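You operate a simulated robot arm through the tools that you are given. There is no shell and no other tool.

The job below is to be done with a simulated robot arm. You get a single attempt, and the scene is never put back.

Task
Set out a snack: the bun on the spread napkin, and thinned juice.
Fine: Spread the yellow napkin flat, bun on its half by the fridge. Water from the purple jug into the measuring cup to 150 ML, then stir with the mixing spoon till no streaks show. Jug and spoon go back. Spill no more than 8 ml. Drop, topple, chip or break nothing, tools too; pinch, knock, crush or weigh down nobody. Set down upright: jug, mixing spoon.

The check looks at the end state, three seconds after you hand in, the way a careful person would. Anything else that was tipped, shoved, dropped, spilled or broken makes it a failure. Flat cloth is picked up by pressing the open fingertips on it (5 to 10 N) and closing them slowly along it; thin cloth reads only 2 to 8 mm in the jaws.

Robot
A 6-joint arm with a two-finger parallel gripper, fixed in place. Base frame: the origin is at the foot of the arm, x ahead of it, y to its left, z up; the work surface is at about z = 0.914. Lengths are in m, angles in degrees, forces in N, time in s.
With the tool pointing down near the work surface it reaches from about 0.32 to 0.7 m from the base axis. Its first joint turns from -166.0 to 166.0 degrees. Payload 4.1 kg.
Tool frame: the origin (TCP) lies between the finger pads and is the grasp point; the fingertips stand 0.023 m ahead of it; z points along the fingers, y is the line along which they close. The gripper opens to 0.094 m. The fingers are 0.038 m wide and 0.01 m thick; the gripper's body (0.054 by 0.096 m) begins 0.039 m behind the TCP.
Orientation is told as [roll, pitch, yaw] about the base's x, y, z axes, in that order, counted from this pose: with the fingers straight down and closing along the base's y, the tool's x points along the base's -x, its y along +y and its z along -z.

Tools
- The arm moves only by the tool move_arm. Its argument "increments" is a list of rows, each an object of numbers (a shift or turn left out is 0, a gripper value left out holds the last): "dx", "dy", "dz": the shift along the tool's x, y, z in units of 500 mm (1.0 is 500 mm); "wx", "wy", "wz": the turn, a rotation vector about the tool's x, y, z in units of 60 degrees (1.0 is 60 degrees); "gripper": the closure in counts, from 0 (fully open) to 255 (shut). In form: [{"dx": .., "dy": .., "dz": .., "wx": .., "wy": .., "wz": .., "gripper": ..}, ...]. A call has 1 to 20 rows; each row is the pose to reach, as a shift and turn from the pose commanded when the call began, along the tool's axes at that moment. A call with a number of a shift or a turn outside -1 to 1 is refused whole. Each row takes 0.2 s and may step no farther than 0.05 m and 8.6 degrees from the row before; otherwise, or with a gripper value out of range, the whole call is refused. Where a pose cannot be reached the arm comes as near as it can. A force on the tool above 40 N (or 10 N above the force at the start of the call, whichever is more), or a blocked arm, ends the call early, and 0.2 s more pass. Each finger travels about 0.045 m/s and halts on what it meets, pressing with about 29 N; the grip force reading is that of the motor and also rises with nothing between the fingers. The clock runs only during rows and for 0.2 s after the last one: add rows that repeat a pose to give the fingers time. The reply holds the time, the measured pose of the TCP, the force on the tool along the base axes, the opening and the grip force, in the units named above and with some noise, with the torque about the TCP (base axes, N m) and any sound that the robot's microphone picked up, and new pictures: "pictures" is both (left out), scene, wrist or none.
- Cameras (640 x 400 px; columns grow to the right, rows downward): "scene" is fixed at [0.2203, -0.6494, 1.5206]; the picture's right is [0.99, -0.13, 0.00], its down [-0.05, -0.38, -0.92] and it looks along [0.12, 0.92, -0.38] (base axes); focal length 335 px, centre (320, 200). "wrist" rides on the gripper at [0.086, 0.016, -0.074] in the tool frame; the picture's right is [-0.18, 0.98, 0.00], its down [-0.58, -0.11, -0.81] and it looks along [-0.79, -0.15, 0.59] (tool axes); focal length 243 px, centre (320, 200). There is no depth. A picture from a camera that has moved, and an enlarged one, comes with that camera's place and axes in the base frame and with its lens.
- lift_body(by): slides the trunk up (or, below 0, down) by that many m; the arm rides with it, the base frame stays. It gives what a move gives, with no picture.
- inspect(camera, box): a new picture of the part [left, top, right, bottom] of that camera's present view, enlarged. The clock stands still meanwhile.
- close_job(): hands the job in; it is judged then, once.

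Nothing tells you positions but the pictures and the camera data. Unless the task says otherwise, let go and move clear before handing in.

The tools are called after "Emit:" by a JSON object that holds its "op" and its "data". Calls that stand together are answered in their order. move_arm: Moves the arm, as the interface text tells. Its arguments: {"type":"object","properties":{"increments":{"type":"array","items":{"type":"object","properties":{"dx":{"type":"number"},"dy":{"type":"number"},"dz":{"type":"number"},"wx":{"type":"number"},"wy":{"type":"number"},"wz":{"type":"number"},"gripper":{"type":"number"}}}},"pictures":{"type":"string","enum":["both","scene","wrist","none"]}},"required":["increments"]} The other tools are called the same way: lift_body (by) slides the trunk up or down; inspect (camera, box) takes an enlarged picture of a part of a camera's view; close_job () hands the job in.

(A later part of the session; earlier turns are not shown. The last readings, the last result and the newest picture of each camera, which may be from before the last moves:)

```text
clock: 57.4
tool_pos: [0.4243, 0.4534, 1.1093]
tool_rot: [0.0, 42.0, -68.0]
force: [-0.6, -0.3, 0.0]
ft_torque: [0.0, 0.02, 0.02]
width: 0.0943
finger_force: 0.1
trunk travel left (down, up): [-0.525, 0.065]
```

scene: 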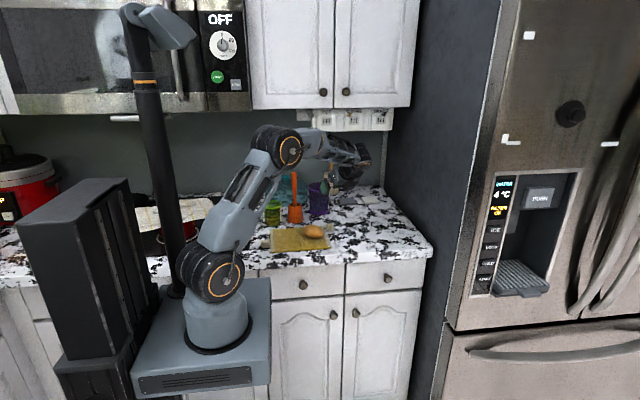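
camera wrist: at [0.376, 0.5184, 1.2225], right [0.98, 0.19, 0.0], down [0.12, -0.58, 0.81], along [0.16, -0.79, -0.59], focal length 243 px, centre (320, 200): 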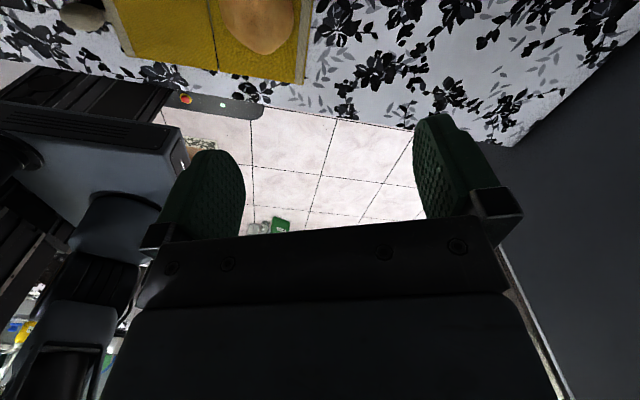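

Emit:
{"op": "move_arm", "data": {"increments": [{"dx": -0.008, "dy": 0.0136, "dz": 0.0236, "wy": 0.111}, {"dx": -0.0164, "dy": 0.0271, "dz": 0.0471, "wy": 0.222}, {"dx": -0.0247, "dy": 0.0407, "dz": 0.0707, "wy": 0.333}, {"dx": -0.0329, "dy": 0.0542, "dz": 0.0942, "wy": 0.444}, {"dx": -0.0411, "dy": 0.0678, "dz": 0.1178, "wy": 0.556}, {"dx": -0.0493, "dy": 0.0813, "dz": 0.1413, "wy": 0.667}]}}

Emit:
{"op": "inspect", "data": {"camera": "scene", "box": [280, 165, 390, 250]}}

Emit:
{"op": "inspect", "data": {"camera": "wrist", "box": [160, 60, 480, 260]}}

```text
clock: 58.8
tool_pos: [0.4512, 0.4961, 1.0417]
tool_rot: [0.4, 82.1, -67.8]
force: [0.2, 1.4, 0.1]
ft_torque: [0.04, -0.02, 0.0]
width: 0.0939
finger_force: 0.1
trunk travel left (down, up): [-0.525, 0.065]
camera wrist: at [0.4886, 0.4429, 1.1364], right [0.92, 0.34, -0.18], down [0.23, -0.86, -0.47], along [-0.32, 0.39, -0.87], focal length 243 px, centre (320, 200)
```

scene: 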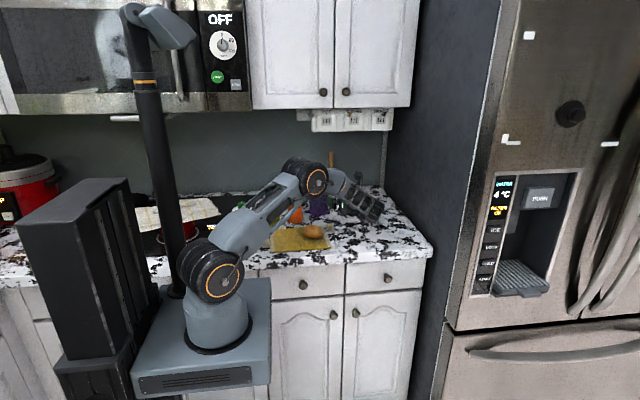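
wrist: 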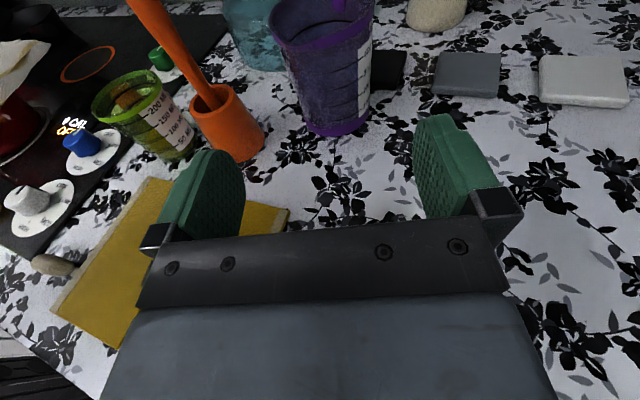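

```text
4.71 times, centred on (335, 208) of scene
camera zoom: at [0.2203, -0.6494, 1.5206], right [0.99, -0.13, 0.0], down [-0.05, -0.38, -0.92], along [0.12, 0.92, -0.38], focal length 1578 px, centre (249, 165)
```

zoom: 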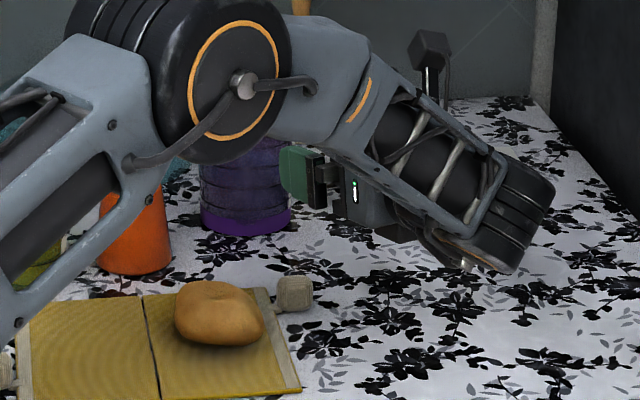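

```text
2.00 times, centred on (320, 160) of wrist
camera zoom: at [0.4886, 0.4429, 1.1364], right [0.92, 0.34, -0.18], down [0.23, -0.86, -0.47], along [-0.32, 0.39, -0.87], focal length 485 px, centre (320, 280)
```

zoom: 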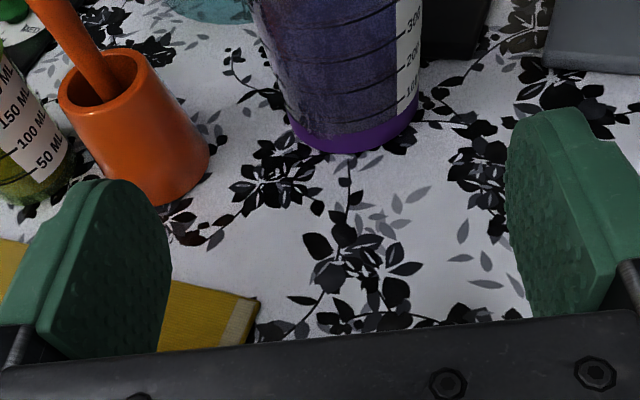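

The view is upright now and everything is clear around the jug. I'll move to about 8 cm in front of it at the grip height.

Emit:
{"op": "move_arm", "data": {"increments": [{"dx": -0.03, "dz": 0.057}, {"dx": -0.06, "dy": 0.001, "dz": 0.115}, {"dx": -0.09, "dy": 0.001, "dz": 0.172}, {"dx": -0.119, "dy": 0.0017, "dz": 0.229}, {"dx": -0.119, "dy": 0.0017, "dz": 0.229}]}}

Emit:
{"op": "inspect", "data": {"camera": "scene", "box": [280, 165, 390, 250]}}

Emit:
{"op": "inspect", "data": {"camera": "wrist", "box": [160, 0, 480, 240]}}

```text
clock: 60.0
tool_pos: [0.412, 0.5929, 0.9636]
tool_rot: [0.0, 82.0, -68.1]
force: [0.9, -0.5, -0.2]
ft_torque: [-0.01, 0.02, -0.03]
width: 0.094
finger_force: 0.1
trunk travel left (down, up): [-0.525, 0.065]
camera wrist: at [0.4491, 0.5415, 1.0585], right [0.92, 0.34, -0.18], down [0.23, -0.86, -0.46], along [-0.32, 0.39, -0.87], focal length 243 px, centre (320, 200)
```

scene: 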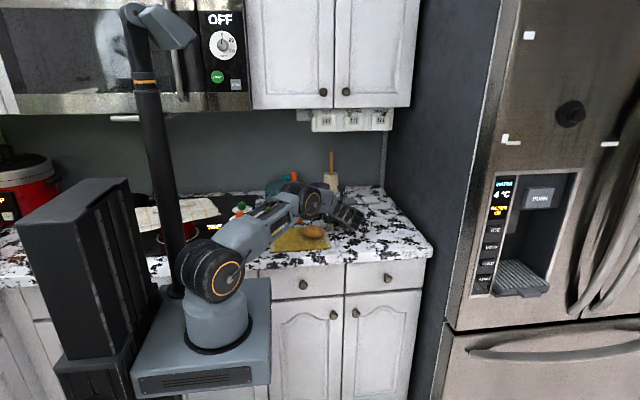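
wrist: 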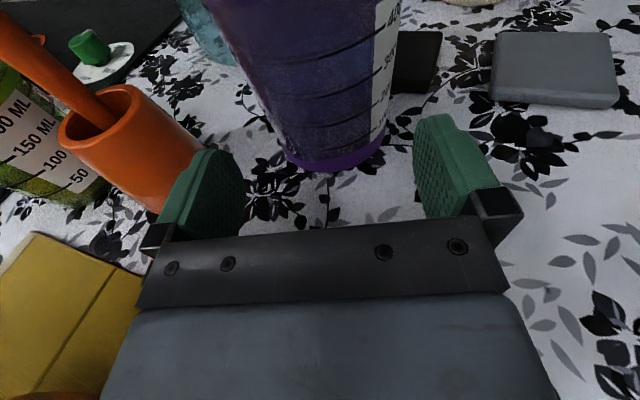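

```text
4.71 times, centred on (335, 208) of scene
camera zoom: at [0.2203, -0.6494, 1.5206], right [0.99, -0.13, 0.0], down [-0.05, -0.38, -0.92], along [0.12, 0.92, -0.38], focal length 1578 px, centre (249, 165)
```

zoom: 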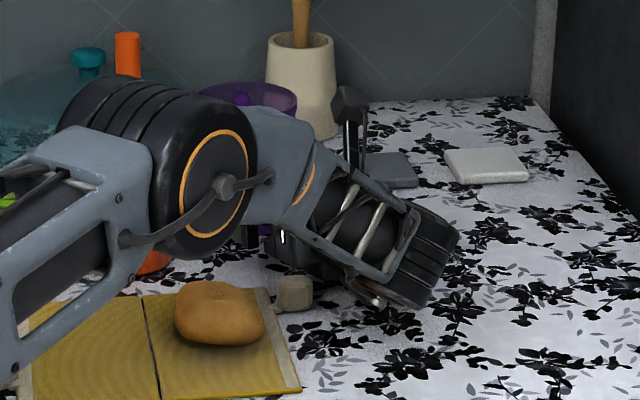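

```text
1.67 times, centred on (320, 120) of wrist
camera zoom: at [0.4491, 0.5415, 1.0585], right [0.92, 0.34, -0.18], down [0.23, -0.86, -0.46], along [-0.32, 0.39, -0.87], focal length 404 px, centre (320, 333)
```

zoom: 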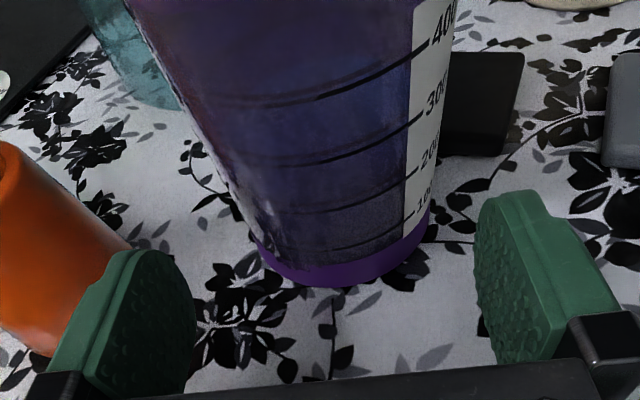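

The fingers straddle the jug's line well, with the lateral offset within about 2 mm. I'll advance most of the way while rising slightly, then check the gaps.

Emit:
{"op": "move_arm", "data": {"increments": [{"dx": 0.01, "dz": 0.02}, {"dx": 0.018, "dz": 0.045}, {"dx": 0.022, "dz": 0.07}, {"dx": 0.026, "dz": 0.09}, {"dx": 0.026, "dz": 0.09}], "pictures": "wrist"}}

Emit:
{"op": "inspect", "data": {"camera": "wrist", "box": [160, 0, 480, 240]}}

Emit:
{"op": "inspect", "data": {"camera": "scene", "box": [270, 165, 380, 250]}}

```text
clock: 61.2
tool_pos: [0.3945, 0.6338, 0.9696]
tool_rot: [-0.1, 82.0, -68.1]
force: [-0.7, 1.0, 0.2]
ft_torque: [0.02, -0.02, 0.01]
width: 0.0941
finger_force: 0.0
trunk travel left (down, up): [-0.525, 0.065]
camera wrist: at [0.4319, 0.5823, 1.0658], right [0.92, 0.34, -0.18], down [0.23, -0.86, -0.46], along [-0.32, 0.39, -0.87], focal length 243 px, centre (320, 200)
```

wrist: 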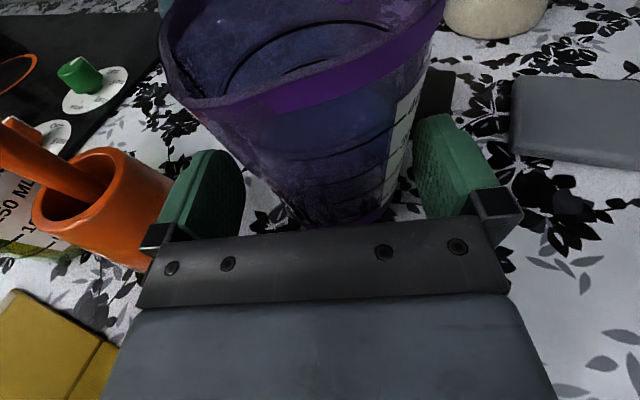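

```text
1.67 times, centred on (320, 120) of wrist
camera zoom: at [0.4319, 0.5823, 1.0658], right [0.92, 0.34, -0.18], down [0.23, -0.86, -0.46], along [-0.32, 0.39, -0.87], focal length 404 px, centre (320, 333)
```

zoom: 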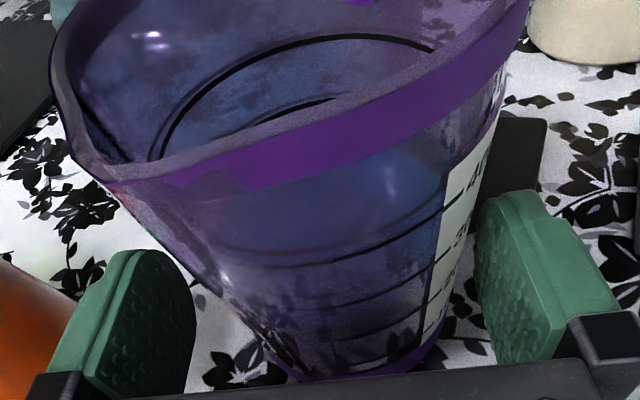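

```text
4.71 times, centred on (325, 208) of scene
camera zoom: at [0.2203, -0.6494, 1.5206], right [0.99, -0.13, 0.0], down [-0.05, -0.38, -0.92], along [0.12, 0.92, -0.38], focal length 1578 px, centre (296, 165)
```

zoom: 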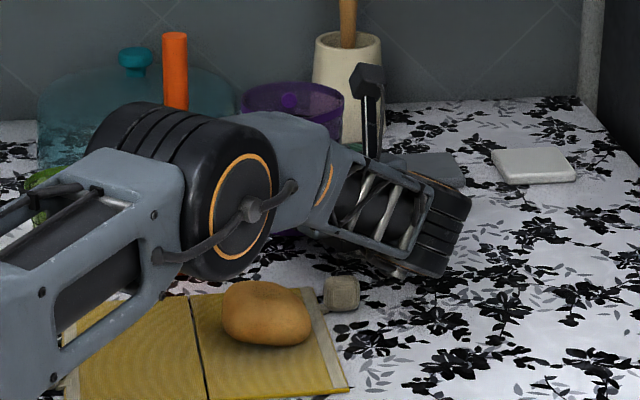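

The jug is centred between the fingers, and its spout points toward −y. I'll advance another 18 mm slowly.

Emit:
{"op": "move_arm", "data": {"increments": [{"dx": 0.002, "dz": 0.012}, {"dx": 0.004, "dz": 0.024}, {"dx": 0.005, "dz": 0.036}, {"dx": 0.005, "dz": 0.036}], "pictures": "wrist"}}

Emit:
{"op": "inspect", "data": {"camera": "wrist", "box": [160, 0, 480, 240]}}

```text
clock: 62.2
tool_pos: [0.3881, 0.6521, 0.9711]
tool_rot: [-0.2, 82.1, -68.1]
force: [-0.1, -0.4, 0.2]
ft_torque: [0.01, -0.01, 0.01]
width: 0.094
finger_force: 0.0
trunk travel left (down, up): [-0.525, 0.065]
camera wrist: at [0.426, 0.6, 1.067], right [0.92, 0.34, -0.18], down [0.23, -0.86, -0.46], along [-0.32, 0.39, -0.87], focal length 243 px, centre (320, 200)
```

wrist: 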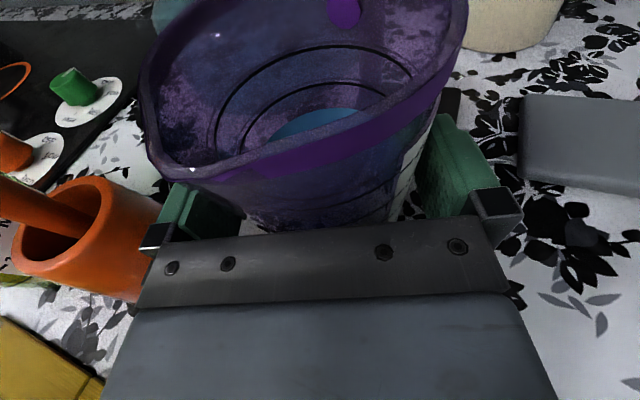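

```text
1.67 times, centred on (320, 120) of wrist
camera zoom: at [0.426, 0.6, 1.067], right [0.92, 0.34, -0.18], down [0.23, -0.86, -0.46], along [-0.32, 0.39, -0.87], focal length 404 px, centre (320, 333)
```

zoom: 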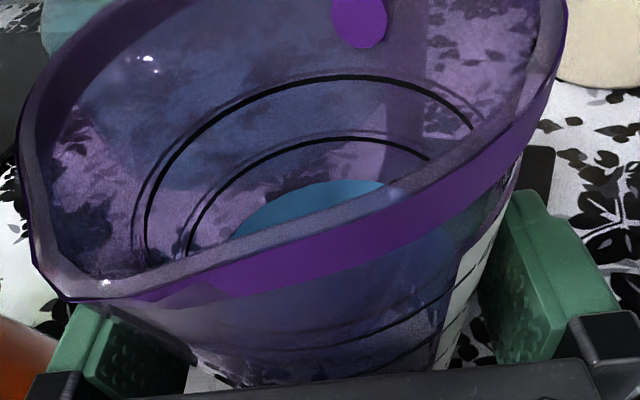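

I can see the water surface below the 300 line, and the jug sits between the pads with the palm just clear. Closing gently.

Emit:
{"op": "move_arm", "data": {"increments": [{"gripper": 10}, {"gripper": 16}, {"gripper": 22}, {"gripper": 28}, {"gripper": 34}, {"gripper": 34}], "pictures": "wrist"}}

```text
clock: 63.6
tool_pos: [0.3893, 0.6519, 0.9707]
tool_rot: [0.0, 82.0, -68.0]
force: [1.0, -0.4, -0.4]
ft_torque: [0.0, 0.08, -0.04]
width: 0.0848
finger_force: 29.5
trunk travel left (down, up): [-0.525, 0.065]
camera wrist: at [0.4262, 0.5998, 1.0672], right [0.92, 0.34, -0.18], down [0.23, -0.86, -0.46], along [-0.32, 0.39, -0.87], focal length 243 px, centre (320, 200)
```

wrist: 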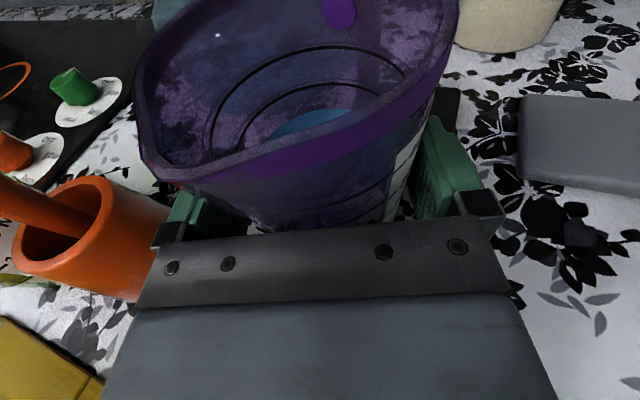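

The jug is gripped at 85 mm with full force. I'll lift slightly to test the hold.

Emit:
{"op": "move_arm", "data": {"increments": [{"dx": 0.01, "dz": -0.0014, "gripper": 40}, {"dx": 0.02, "dz": -0.0028}, {"dx": 0.03, "dz": -0.0042}, {"dx": 0.04, "dz": -0.0056}, {"dx": 0.04, "dz": -0.0056}], "pictures": "wrist"}}

Emit:
{"op": "inspect", "data": {"camera": "scene", "box": [270, 165, 380, 250]}}

```text
clock: 64.8
tool_pos: [0.3889, 0.6524, 0.9918]
tool_rot: [-0.1, 82.0, -68.1]
force: [-0.4, -0.3, -3.1]
ft_torque: [-0.09, -0.05, -0.01]
width: 0.0847
finger_force: 29.1
trunk travel left (down, up): [-0.525, 0.065]
camera wrist: at [0.426, 0.6003, 1.088], right [0.92, 0.34, -0.18], down [0.23, -0.86, -0.46], along [-0.32, 0.39, -0.87], focal length 243 px, centre (320, 200)
```

wrist: 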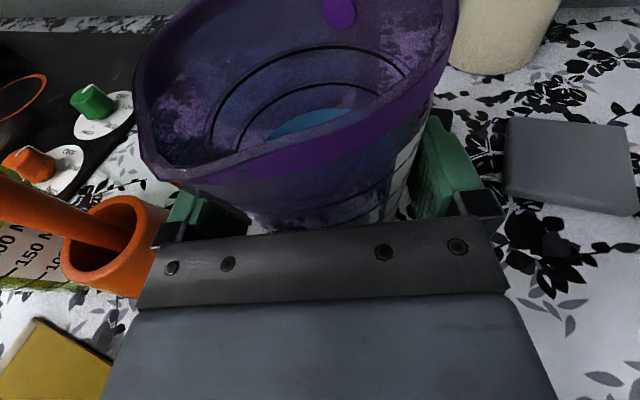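

```text
4.71 times, centred on (325, 208) of scene
camera zoom: at [0.2203, -0.6494, 1.5206], right [0.99, -0.13, 0.0], down [-0.05, -0.38, -0.92], along [0.12, 0.92, -0.38], focal length 1578 px, centre (296, 165)
```

zoom: 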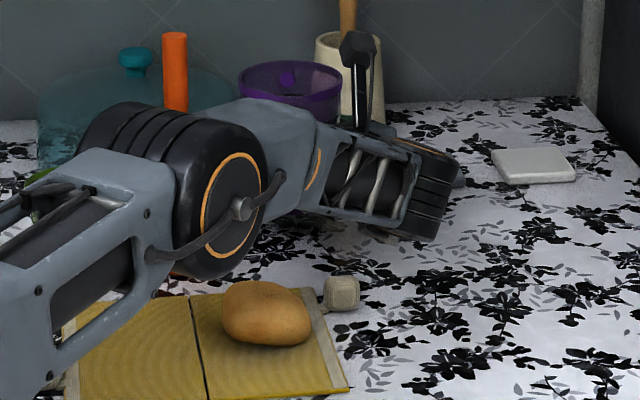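

The hold is solid: 3.1 N, or about 315 g with the water. I'll raise it straight up, slowly, to clear the surroundings.

Emit:
{"op": "move_arm", "data": {"increments": [{"dx": 0.025, "dz": -0.0035}, {"dx": 0.06, "dz": -0.0083}, {"dx": 0.1, "dz": -0.0139}, {"dx": 0.14, "dz": -0.0194}, {"dx": 0.18, "dz": -0.025}, {"dx": 0.22, "dz": -0.0306}, {"dx": 0.25, "dz": -0.0347}, {"dx": 0.27, "dz": -0.0375}]}}

```text
clock: 66.6
tool_pos: [0.3854, 0.6518, 1.1289]
tool_rot: [0.2, 81.9, -67.9]
force: [-0.2, -0.3, -3.7]
ft_torque: [-0.07, -0.03, -0.01]
width: 0.0848
finger_force: 29.4
trunk travel left (down, up): [-0.525, 0.065]
camera wrist: at [0.4232, 0.5994, 1.2245], right [0.92, 0.34, -0.18], down [0.23, -0.86, -0.46], along [-0.32, 0.39, -0.87], focal length 243 px, centre (320, 200)
```

scene: 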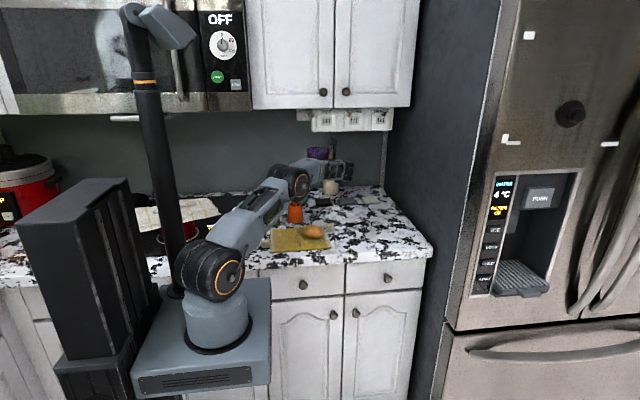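
wrist: 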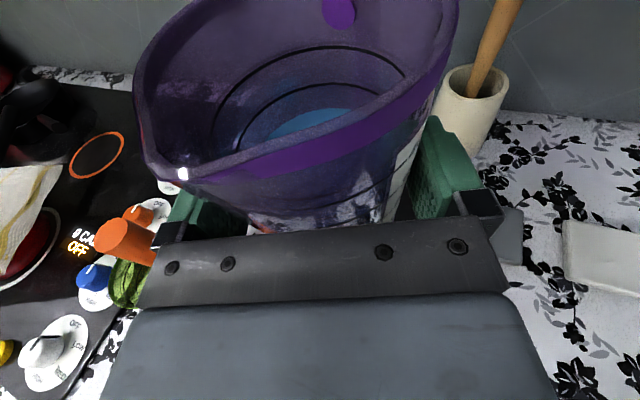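

Emit:
{"op": "move_arm", "data": {"increments": [{"dx": -0.0015, "dy": -0.0024, "dz": -0.0106}, {"dx": -0.005, "dy": -0.0079, "dz": -0.0353}, {"dx": -0.01, "dy": -0.0157, "dz": -0.0706}, {"dx": -0.0159, "dy": -0.0252, "dz": -0.113}, {"dx": -0.0224, "dy": -0.0354, "dz": -0.1589}, {"dx": -0.0288, "dy": -0.0456, "dz": -0.2047}, {"dx": -0.0348, "dy": -0.055, "dz": -0.2471}, {"dx": -0.0408, "dy": -0.0645, "dz": -0.2895}, {"dx": -0.0457, "dy": -0.0723, "dz": -0.3248}, {"dx": -0.0497, "dy": -0.0786, "dz": -0.353}], "pictures": "scene"}}

```text
clock: 68.8
tool_pos: [0.4161, 0.4711, 1.1289]
tool_rot: [-0.1, 82.0, -68.1]
force: [-0.4, -0.5, -2.8]
ft_torque: [-0.09, -0.03, 0.01]
width: 0.0847
finger_force: 29.4
trunk travel left (down, up): [-0.525, 0.065]
```

scene: 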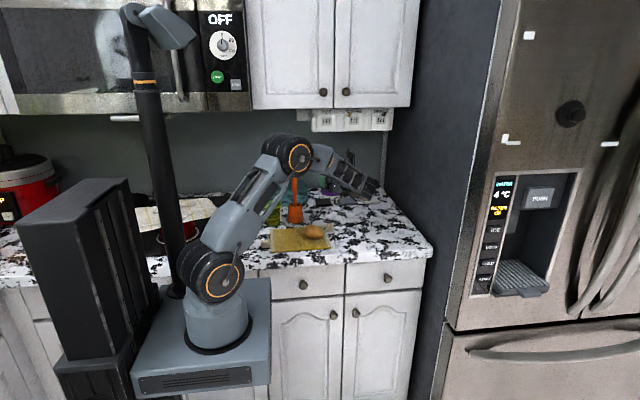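

Emit:
{"op": "move_arm", "data": {"increments": [{"dx": 0.0003, "dy": -0.008, "dz": 0.0023, "wx": -0.018, "wz": 0.0025}, {"dx": 0.001, "dy": -0.025, "dz": 0.0068, "wx": -0.054, "wz": 0.0077}, {"dx": 0.002, "dy": -0.05, "dz": 0.0136, "wx": -0.109, "wz": 0.0153}, {"dx": 0.0029, "dy": -0.077, "dz": 0.0208, "wx": -0.167, "wz": 0.0235}, {"dx": 0.004, "dy": -0.104, "dz": 0.0281, "wx": -0.226, "wz": 0.0317}, {"dx": 0.005, "dy": -0.129, "dz": 0.0349, "wx": -0.28, "wz": 0.0393}, {"dx": 0.0058, "dy": -0.15, "dz": 0.0407, "wx": -0.327, "wz": 0.046}, {"dx": 0.0064, "dy": -0.167, "dz": 0.0452, "wx": -0.363, "wz": 0.051}]}}

```text
clock: 70.6
tool_pos: [0.3332, 0.4626, 1.1288]
tool_rot: [0.2, 82.0, -89.9]
force: [0.1, -0.4, -3.5]
ft_torque: [-0.08, 0.02, 0.02]
width: 0.0847
finger_force: 28.7
trunk travel left (down, up): [-0.525, 0.065]
camera wrist: at [0.3481, 0.3999, 1.2234], right [0.98, -0.03, -0.18], down [-0.11, -0.88, -0.46], along [-0.15, 0.48, -0.87], focal length 243 px, centre (320, 200)
```

scene: 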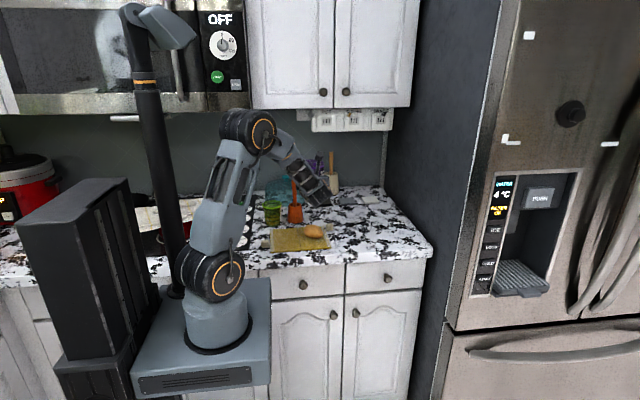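
wrist: 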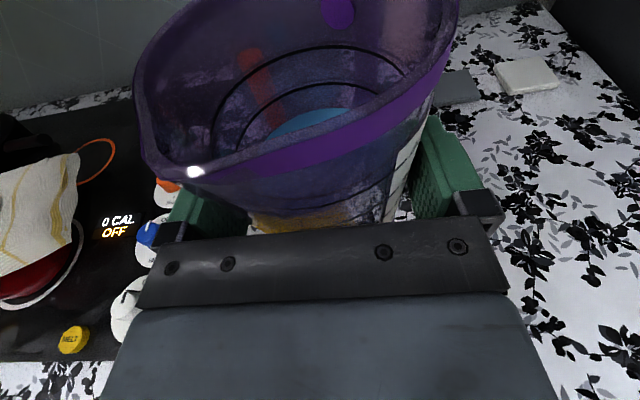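

Emit:
{"op": "move_arm", "data": {"increments": [{"dy": -0.01, "dz": 0.0006}, {"dy": -0.035, "dz": 0.002}, {"dy": -0.07, "dz": 0.004}, {"dy": -0.11, "dx": 0.001, "dz": 0.006}, {"dy": -0.15, "dx": 0.001, "dz": 0.009}, {"dy": -0.19, "dx": 0.0015, "dz": 0.011}, {"dy": -0.225, "dx": 0.002, "dz": 0.013}, {"dy": -0.25, "dx": 0.002, "dz": 0.014}, {"dy": -0.266, "dx": 0.002, "dz": 0.0149}]}}

Emit:
{"op": "inspect", "data": {"camera": "scene", "box": [220, 140, 340, 240]}}

```text
clock: 72.6
tool_pos: [0.1981, 0.4688, 1.1284]
tool_rot: [0.0, 82.0, -89.9]
force: [0.7, 0.1, -4.1]
ft_torque: [-0.07, 0.02, -0.04]
width: 0.0844
finger_force: 28.6
trunk travel left (down, up): [-0.525, 0.065]
camera wrist: at [0.2142, 0.4066, 1.2239], right [0.98, -0.03, -0.18], down [-0.11, -0.88, -0.46], along [-0.15, 0.48, -0.87], focal length 243 px, centre (320, 200)
```

scene: 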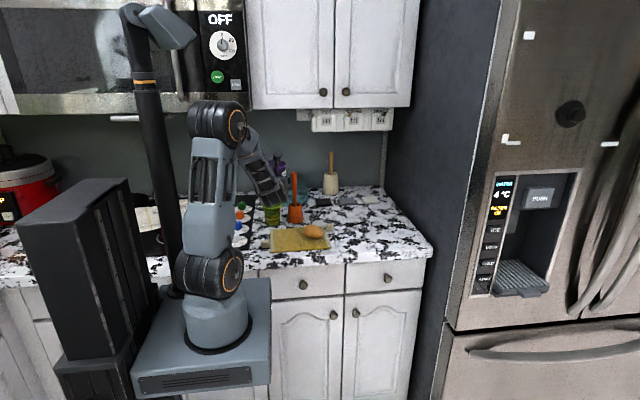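
wrist: 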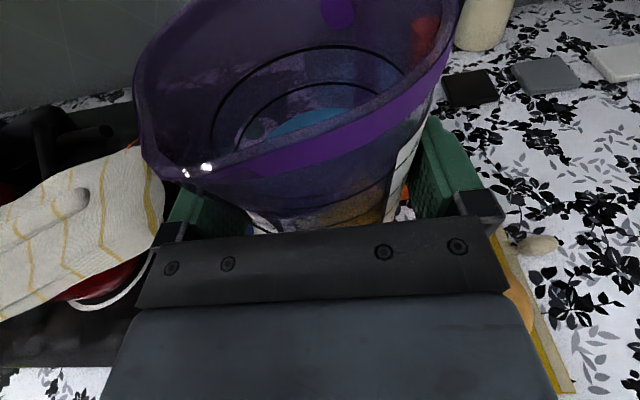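

```text
4.00 times, centred on (280, 190) of scene
camera zoom: at [0.2203, -0.6494, 1.5206], right [0.99, -0.13, 0.0], down [-0.05, -0.38, -0.92], along [0.12, 0.92, -0.38], focal length 1341 px, centre (480, 240)
```

zoom: 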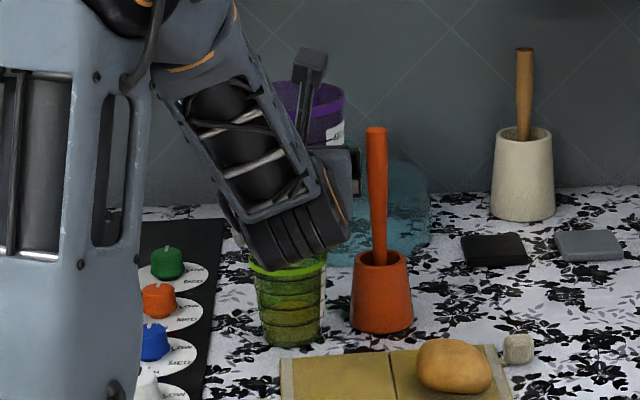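

Emit:
{"op": "move_arm", "data": {"increments": [{"dx": 0.001, "dy": -0.008, "dz": 0.0065}, {"dx": 0.003, "dy": -0.026, "dz": 0.021}, {"dx": 0.006, "dy": -0.055, "dz": 0.044}, {"dx": 0.01, "dy": -0.088, "dz": 0.07}, {"dx": 0.0136, "dy": -0.121, "dz": 0.097}, {"dx": 0.0173, "dy": -0.154, "dz": 0.123}, {"dx": 0.0206, "dy": -0.183, "dz": 0.146}, {"dx": 0.0229, "dy": -0.203, "dz": 0.163}, {"dx": 0.0242, "dy": -0.215, "dz": 0.1723}]}}

Emit:
{"op": "inspect", "data": {"camera": "scene", "box": [210, 140, 330, 240]}}

```text
clock: 74.6
tool_pos: [0.1178, 0.5559, 1.134]
tool_rot: [-1.2, 81.6, -90.1]
force: [0.0, -0.1, -2.6]
ft_torque: [-0.09, 0.02, 0.01]
width: 0.0842
finger_force: 29.3
out of reach, approached as far as the arm can: row 7, 8, 9
trunk travel left (down, up): [-0.525, 0.065]
camera wrist: at [0.1353, 0.4941, 1.2295], right [0.98, -0.01, -0.18], down [-0.09, -0.88, -0.46], along [-0.16, 0.47, -0.87], focal length 243 px, centre (320, 200)
```

scene: 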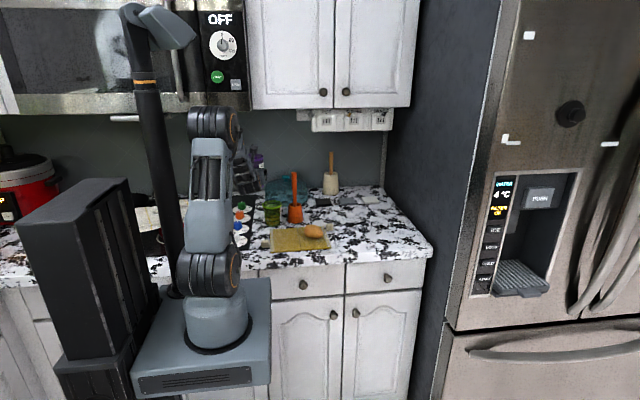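
wrist: 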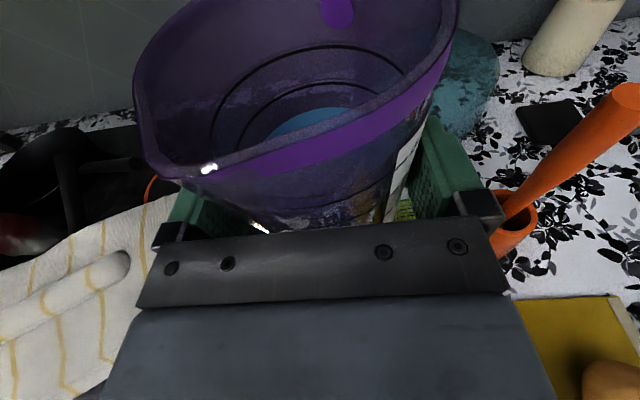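

```text
4.00 times, centred on (270, 190) of scene
camera zoom: at [0.2203, -0.6494, 1.5206], right [0.99, -0.13, 0.0], down [-0.05, -0.38, -0.92], along [0.12, 0.92, -0.38], focal length 1341 px, centre (520, 240)
```

zoom: 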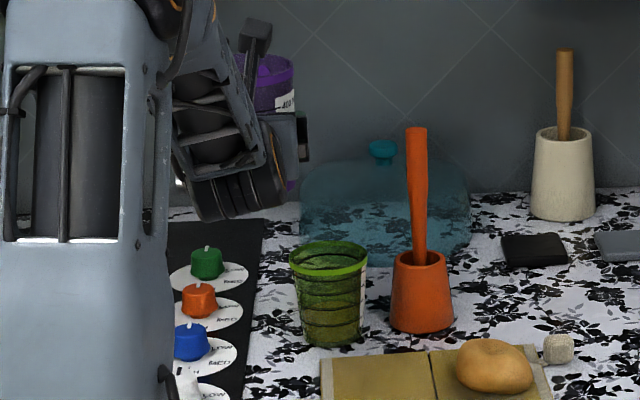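

The arm can't quite reach that far left in this posture; it stopped about 27 mm short. I'll back off to the right and test how far the wrist can roll, well below the pouring angle.

Emit:
{"op": "move_arm", "data": {"increments": [{"dx": -0.002, "dy": 0.03, "dz": -0.012}, {"dx": -0.005, "dy": 0.08, "dz": -0.033}, {"dx": -0.008, "dy": 0.14, "dz": -0.058}, {"dx": -0.0118, "dy": 0.19, "dz": -0.08}, {"dx": -0.0138, "dy": 0.22, "dz": -0.1}], "pictures": "none"}}

Emit:
{"op": "move_arm", "data": {"increments": [{"wx": 0.0116, "wz": 0.0825}, {"wx": 0.0232, "wz": 0.165}, {"wx": 0.0348, "wz": 0.2475}, {"wx": 0.0463, "wz": 0.33}], "pictures": "scene"}}

```text
clock: 75.8
tool_pos: [0.2288, 0.5046, 1.1352]
tool_rot: [-0.2, 82.1, -90.3]
force: [0.0, -0.5, -3.5]
ft_torque: [-0.11, 0.0, 0.0]
width: 0.0846
finger_force: 28.4
trunk travel left (down, up): [-0.525, 0.065]
```

```text
clock: 76.8
tool_pos: [0.2305, 0.5045, 1.1346]
tool_rot: [-69.1, 68.5, -157.8]
force: [-0.2, 0.0, -3.5]
ft_torque: [-0.09, -0.01, 0.0]
width: 0.0844
finger_force: 28.7
trunk travel left (down, up): [-0.525, 0.065]
```

scene: 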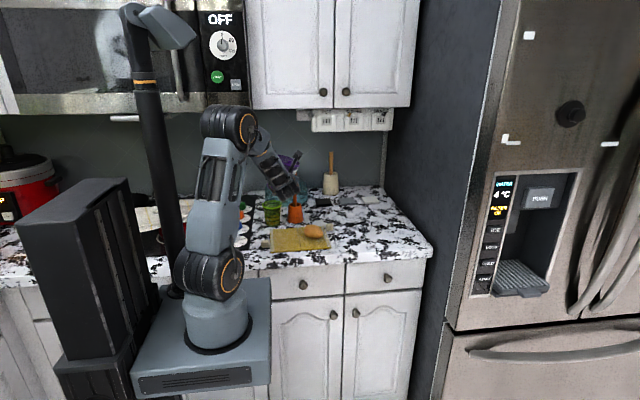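

The roll works in that direction. I'll move away from the spoon and test a bigger roll, still well under the spill angle.

Emit:
{"op": "move_arm", "data": {"increments": [{"wx": -0.0116, "wz": -0.0825}, {"wx": -0.0232, "wz": -0.165}, {"wx": -0.0348, "wz": -0.2475}, {"wx": -0.0463, "wz": -0.33}], "pictures": "none"}}

Emit:
{"op": "move_arm", "data": {"increments": [{"dx": -0.002, "dy": -0.01, "dz": -0.012}, {"dx": -0.006, "dy": -0.03, "dz": -0.045}, {"dx": -0.01, "dy": -0.05, "dz": -0.075}, {"dx": -0.0139, "dy": -0.06, "dz": -0.099}], "pictures": "none"}}

Emit:
{"op": "move_arm", "data": {"increments": [{"wx": 0.0139, "wz": 0.099}, {"wx": 0.0278, "wz": 0.198}, {"wx": 0.0417, "wz": 0.297}, {"wx": 0.0556, "wz": 0.396}, {"wx": 0.0695, "wz": 0.495}, {"wx": 0.0834, "wz": 0.594}, {"wx": 0.0834, "wz": 0.594}], "pictures": "both"}}

```text
clock: 77.8
tool_pos: [0.229, 0.5049, 1.1352]
tool_rot: [0.6, 82.0, -89.3]
force: [-0.3, -0.7, -2.3]
ft_torque: [-0.07, 0.04, -0.01]
width: 0.0844
finger_force: 28.4
trunk travel left (down, up): [-0.525, 0.065]
```

```text
clock: 78.8
tool_pos: [0.1981, 0.4556, 1.1358]
tool_rot: [-0.1, 81.9, -90.1]
force: [-0.3, -0.7, -3.2]
ft_torque: [-0.07, 0.01, 0.0]
width: 0.0843
finger_force: 29.7
trunk travel left (down, up): [-0.525, 0.065]
```

```text
clock: 80.4
tool_pos: [0.1997, 0.4552, 1.1339]
tool_rot: [-79.2, 53.1, -166.6]
force: [-0.6, 0.2, -2.9]
ft_torque: [-0.09, 0.0, 0.03]
width: 0.0846
finger_force: 29.2
trunk travel left (down, up): [-0.525, 0.065]
camera wrist: at [0.2678, 0.3929, 1.2028], right [0.69, -0.03, -0.73], down [-0.36, -0.88, -0.31], along [-0.63, 0.48, -0.61], focal length 243 px, centre (320, 200)
```

scene: 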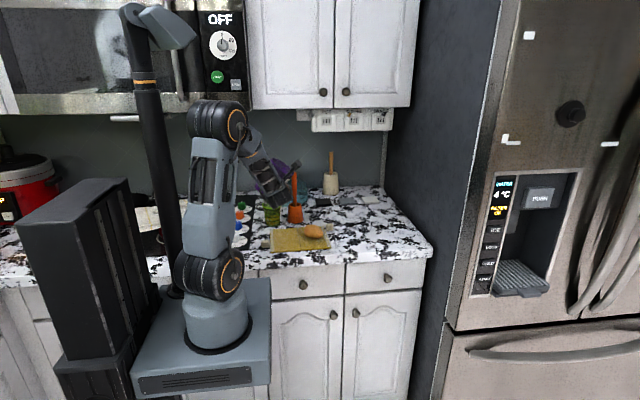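
wrist: 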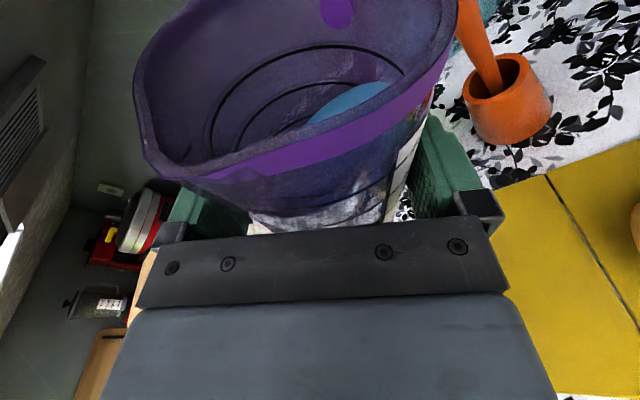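

A roll of 36° works and the water stays in. I'll roll back upright and try a position left of the cup with the tool turned a little more.

Emit:
{"op": "move_arm", "data": {"increments": [{"wx": -0.0139, "wz": -0.099}, {"wx": -0.0278, "wz": -0.198}, {"wx": -0.0417, "wz": -0.297}, {"wx": -0.0556, "wz": -0.396}, {"wx": -0.0695, "wz": -0.495}, {"wx": -0.0834, "wz": -0.594}, {"wx": -0.0834, "wz": -0.594}], "pictures": "none"}}

Emit:
{"op": "move_arm", "data": {"increments": [{"dx": 0.001, "dy": -0.01, "dz": 0.008, "wx": 0.0107, "wz": -0.0015}, {"dx": 0.004, "dy": -0.035, "dz": 0.029, "wx": 0.0375, "wz": -0.0053}, {"dx": 0.008, "dy": -0.07, "dz": 0.057, "wx": 0.075, "wz": -0.0105}, {"dx": 0.0126, "dy": -0.11, "dz": 0.09, "wx": 0.118, "wz": -0.0165}, {"dx": 0.0173, "dy": -0.15, "dz": 0.123, "wx": 0.161, "wz": -0.0225}, {"dx": 0.0207, "dy": -0.18, "dz": 0.148, "wx": 0.193, "wz": -0.027}, {"dx": 0.023, "dy": -0.2, "dz": 0.164, "wx": 0.2145, "wz": -0.03}], "pictures": "scene"}}

```text
clock: 82.0
tool_pos: [0.1975, 0.4541, 1.1351]
tool_rot: [0.4, 82.0, -89.6]
force: [-0.1, -0.3, -3.3]
ft_torque: [-0.08, 0.0, 0.0]
width: 0.0839
finger_force: 29.1
trunk travel left (down, up): [-0.525, 0.065]
```

```text
clock: 83.6
tool_pos: [0.0997, 0.5389, 1.1325]
tool_rot: [-0.1, 82.0, -77.1]
force: [0.5, 0.1, -3.6]
ft_torque: [-0.06, 0.02, 0.01]
width: 0.0842
finger_force: 28.6
trunk travel left (down, up): [-0.525, 0.065]
```

scene: 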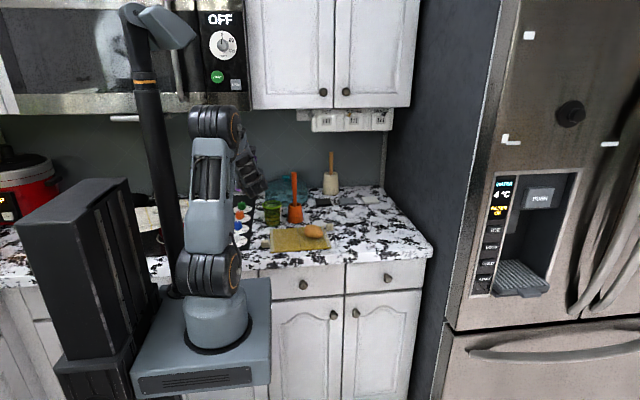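

This spot is reachable: the lip will come about 1 cm left of the cup's centre. I'll record the cup's level before pouring.

Emit:
{"op": "inspect", "data": {"camera": "scene", "box": [256, 198, 292, 230]}}

Emit:
{"op": "inspect", "data": {"camera": "scene", "box": [210, 130, 310, 230]}}

Emit:
{"op": "inspect", "data": {"camera": "wrist", "box": [0, 0, 640, 400]}}

```text
12.50 times, centred on (274, 214) of scene
camera zoom: at [0.2203, -0.6494, 1.5206], right [0.99, -0.13, 0.0], down [-0.05, -0.38, -0.92], along [0.12, 0.92, -0.38], focal length 4190 px, centre (895, 25)
```

zoom: 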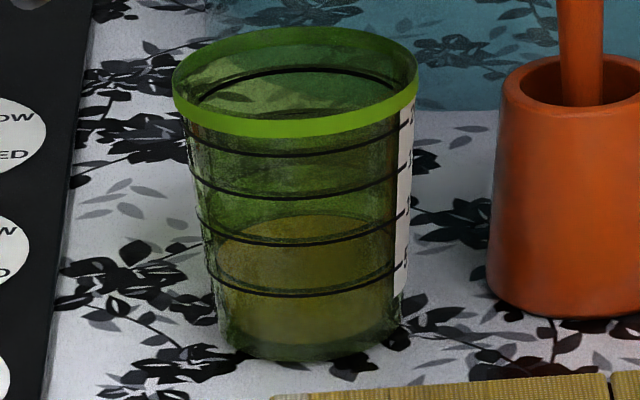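

```text
4.00 times, centred on (260, 180) of scene
camera zoom: at [0.2203, -0.6494, 1.5206], right [0.99, -0.13, 0.0], down [-0.05, -0.38, -0.92], along [0.12, 0.92, -0.38], focal length 1341 px, centre (560, 280)
```

zoom: 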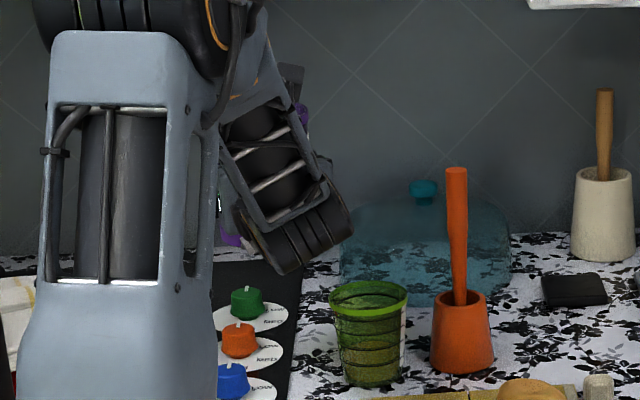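

```text
1.00 times, centred on (320, 200) of wrist (not enlarged: the box is as wide or as high as the picture)
camera zoom: at [0.1286, 0.4823, 1.2288], right [0.96, 0.2, -0.18], down [0.09, -0.88, -0.46], along [-0.25, 0.43, -0.87], focal length 243 px, centre (320, 200)
```

zoom: 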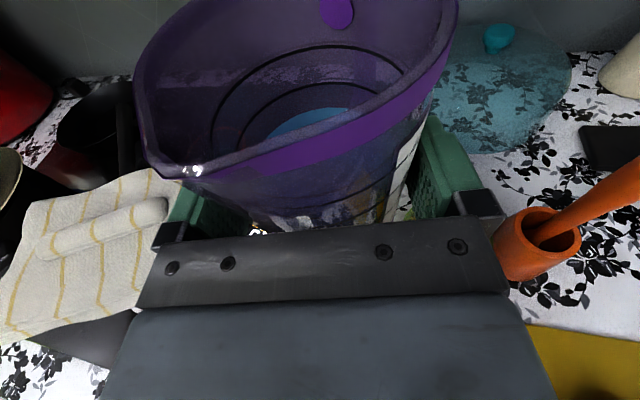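

The juice surface sits near the 50 ML line, so about 100 ml of water is needed. I'll roll the jug partway at this height, still below the pouring angle.

Emit:
{"op": "move_arm", "data": {"increments": [{"wx": 0.0139, "wz": 0.099}, {"wx": 0.0278, "wz": 0.198}, {"wx": 0.0417, "wz": 0.297}, {"wx": 0.0556, "wz": 0.396}, {"wx": 0.0695, "wz": 0.495}, {"wx": 0.0834, "wz": 0.594}, {"wx": 0.0927, "wz": 0.66}, {"wx": 0.0927, "wz": 0.66}], "pictures": "both"}}

Emit:
{"op": "inspect", "data": {"camera": "scene", "box": [220, 150, 310, 230]}}

```text
clock: 85.4
tool_pos: [0.099, 0.5379, 1.1342]
tool_rot: [-80.6, 49.3, -154.7]
force: [0.5, -0.6, -2.8]
ft_torque: [-0.07, -0.06, 0.0]
width: 0.0846
finger_force: 29.0
trunk travel left (down, up): [-0.525, 0.065]
camera wrist: at [0.1844, 0.494, 1.1969], right [0.62, 0.12, -0.77], down [-0.17, -0.94, -0.28], along [-0.76, 0.31, -0.57], focal length 243 px, centre (320, 200)
```

scene: 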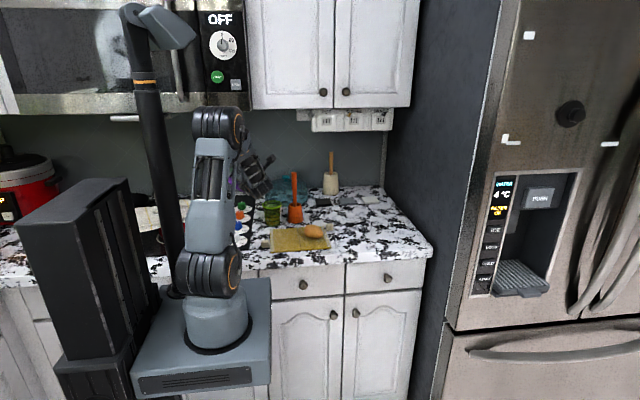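
wrist: 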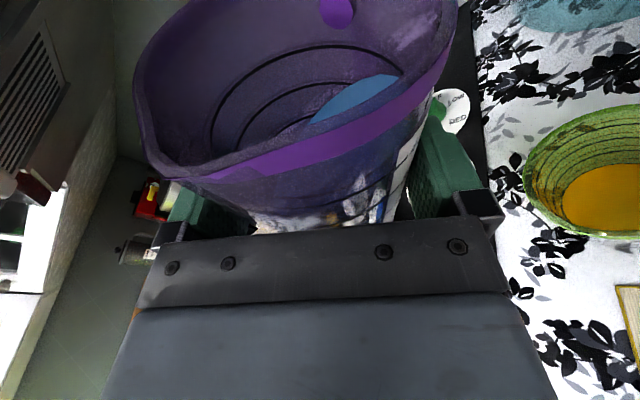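

```text
5.00 times, centred on (265, 190) of scene
camera zoom: at [0.2203, -0.6494, 1.5206], right [0.99, -0.13, 0.0], down [-0.05, -0.38, -0.92], along [0.12, 0.92, -0.38], focal length 1676 px, centre (595, 250)
```

zoom: 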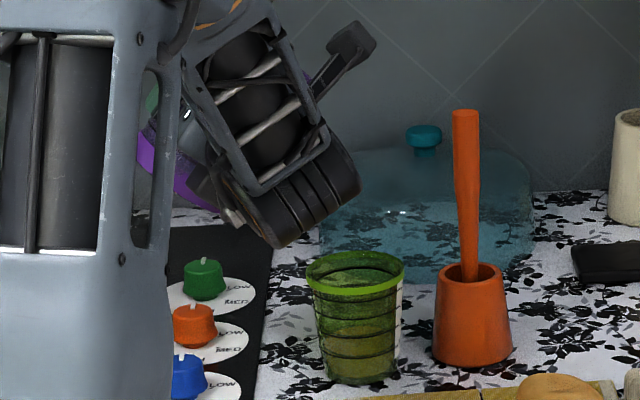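

The cup is in view of the wrist camera too. Now I'll lower the tilted jug so its lip sits just above the cup rim.

Emit:
{"op": "move_arm", "data": {"increments": [{"dx": -0.0152, "dy": 0.0129, "dz": 0.0021}, {"dx": -0.0379, "dy": 0.0322, "dz": 0.0053}, {"dx": -0.0682, "dy": 0.0579, "dz": 0.0096}, {"dx": -0.0955, "dy": 0.081, "dz": 0.0134}, {"dx": -0.1137, "dy": 0.0965, "dz": 0.016}, {"dx": -0.1137, "dy": 0.0965, "dz": 0.016}]}}

Emit:
{"op": "inspect", "data": {"camera": "scene", "box": [230, 160, 310, 232]}}

```text
clock: 86.8
tool_pos: [0.0992, 0.5395, 1.0605]
tool_rot: [-80.6, 49.3, -154.6]
force: [0.3, -0.7, -3.4]
ft_torque: [-0.09, -0.01, 0.03]
width: 0.0843
finger_force: 29.4
trunk travel left (down, up): [-0.525, 0.065]
camera wrist: at [0.1842, 0.4951, 1.1232], right [0.63, 0.12, -0.77], down [-0.17, -0.94, -0.28], along [-0.76, 0.31, -0.57], focal length 243 px, centre (320, 200)
```

scene: 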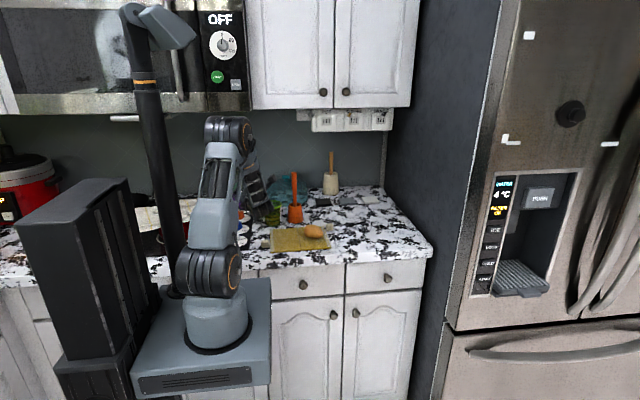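
wrist: 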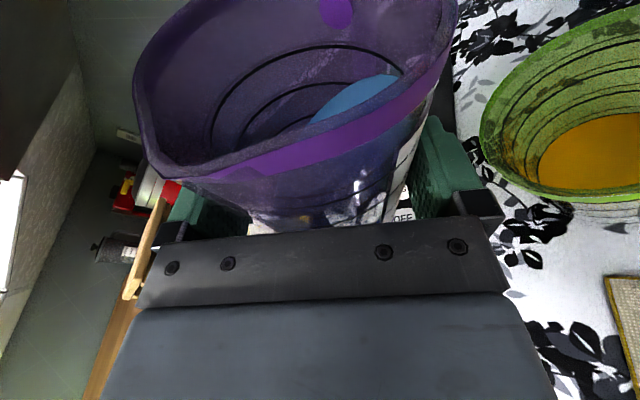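

```text
5.56 times, centred on (270, 196) of scene
camera zoom: at [0.2203, -0.6494, 1.5206], right [0.99, -0.13, 0.0], down [-0.05, -0.38, -0.92], along [0.12, 0.92, -0.38], focal length 1862 px, centre (598, 222)
```

zoom: 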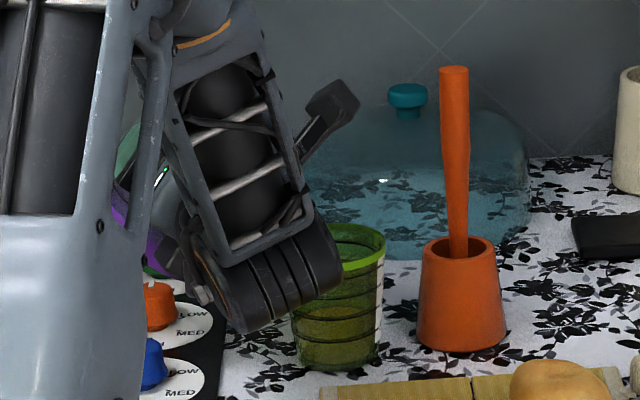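

The lip is close above the cup. I'll roll on slowly to 48°, watching for the first flow.

Emit:
{"op": "move_arm", "data": {"increments": [{"wx": 0.0046, "wz": 0.033}, {"wx": 0.0093, "wz": 0.066}, {"wx": 0.0139, "wz": 0.099}, {"wx": 0.0185, "wz": 0.132}, {"wx": 0.0185, "wz": 0.132}, {"wx": 0.0185, "wz": 0.132}], "pictures": "wrist"}}

Emit:
{"op": "inspect", "data": {"camera": "scene", "box": [240, 175, 300, 232]}}

```text
clock: 88.2
tool_pos: [0.0994, 0.5368, 1.0594]
tool_rot: [-82.8, 41.6, -156.2]
force: [0.5, 0.6, -3.6]
ft_torque: [-0.11, 0.0, -0.05]
width: 0.0846
finger_force: 28.7
trunk travel left (down, up): [-0.525, 0.065]
camera wrist: at [0.1926, 0.4939, 1.1122], right [0.51, 0.09, -0.85], down [-0.21, -0.95, -0.23], along [-0.83, 0.3, -0.47], focal length 243 px, centre (320, 200)
```

wrist: 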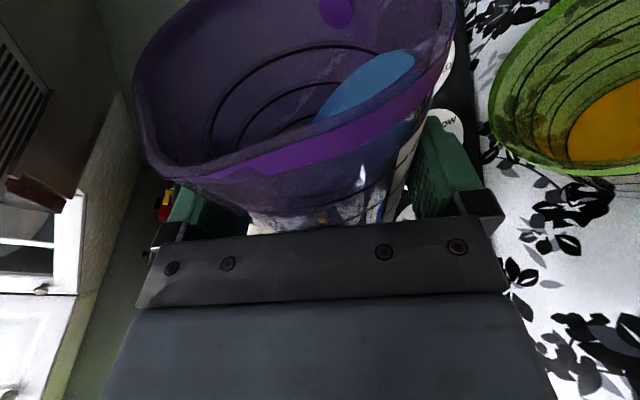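

```text
7.02 times, centred on (270, 204) of scene
camera zoom: at [0.2203, -0.6494, 1.5206], right [0.99, -0.13, 0.0], down [-0.05, -0.38, -0.92], along [0.12, 0.92, -0.38], focal length 2352 px, centre (671, 175)
```

zoom: 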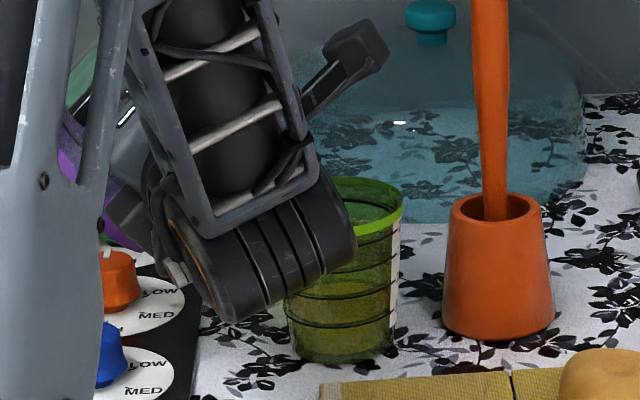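

Emit:
{"op": "move_arm", "data": {"increments": [{"wx": 0.0023, "wz": 0.0165}, {"wx": 0.0046, "wz": 0.033}, {"wx": 0.007, "wz": 0.0495}, {"wx": 0.007, "wz": 0.0495}, {"wx": 0.007, "wz": 0.0495}], "pictures": "wrist"}}

Emit:
{"op": "inspect", "data": {"camera": "scene", "box": [256, 190, 296, 230]}}

```text
clock: 89.4
tool_pos: [0.0995, 0.5366, 1.0602]
tool_rot: [-83.6, 38.5, -156.6]
force: [-0.5, -1.0, -3.6]
ft_torque: [-0.08, -0.01, 0.0]
width: 0.0844
finger_force: 29.9
trunk travel left (down, up): [-0.525, 0.065]
camera wrist: at [0.1949, 0.4951, 1.1074], right [0.47, 0.08, -0.88], down [-0.22, -0.95, -0.21], along [-0.85, 0.29, -0.43], focal length 243 px, centre (320, 200)
```

wrist: 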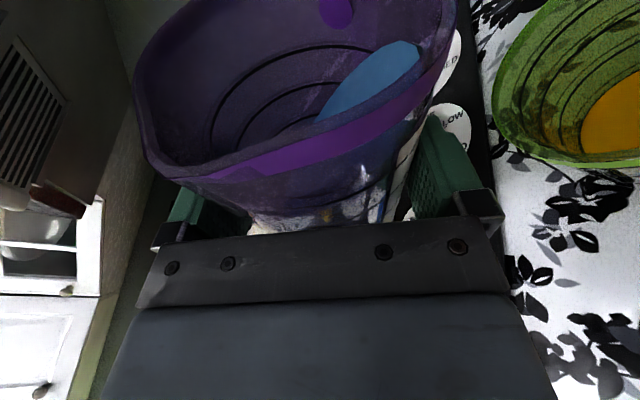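

```text
10.00 times, centred on (276, 210) of scene
camera zoom: at [0.2203, -0.6494, 1.5206], right [0.99, -0.13, 0.0], down [-0.05, -0.38, -0.92], along [0.12, 0.92, -0.38], focal length 3352 px, centre (760, 100)
```

zoom: 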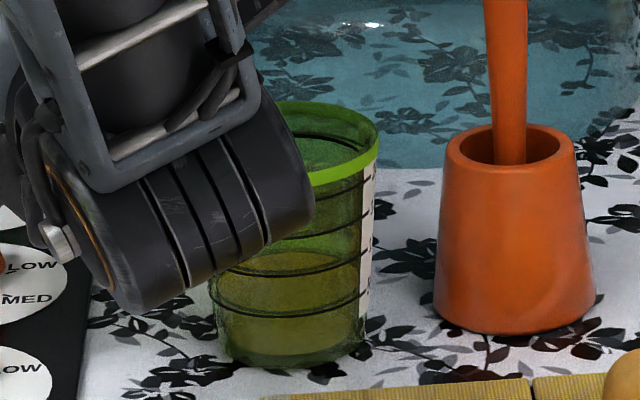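

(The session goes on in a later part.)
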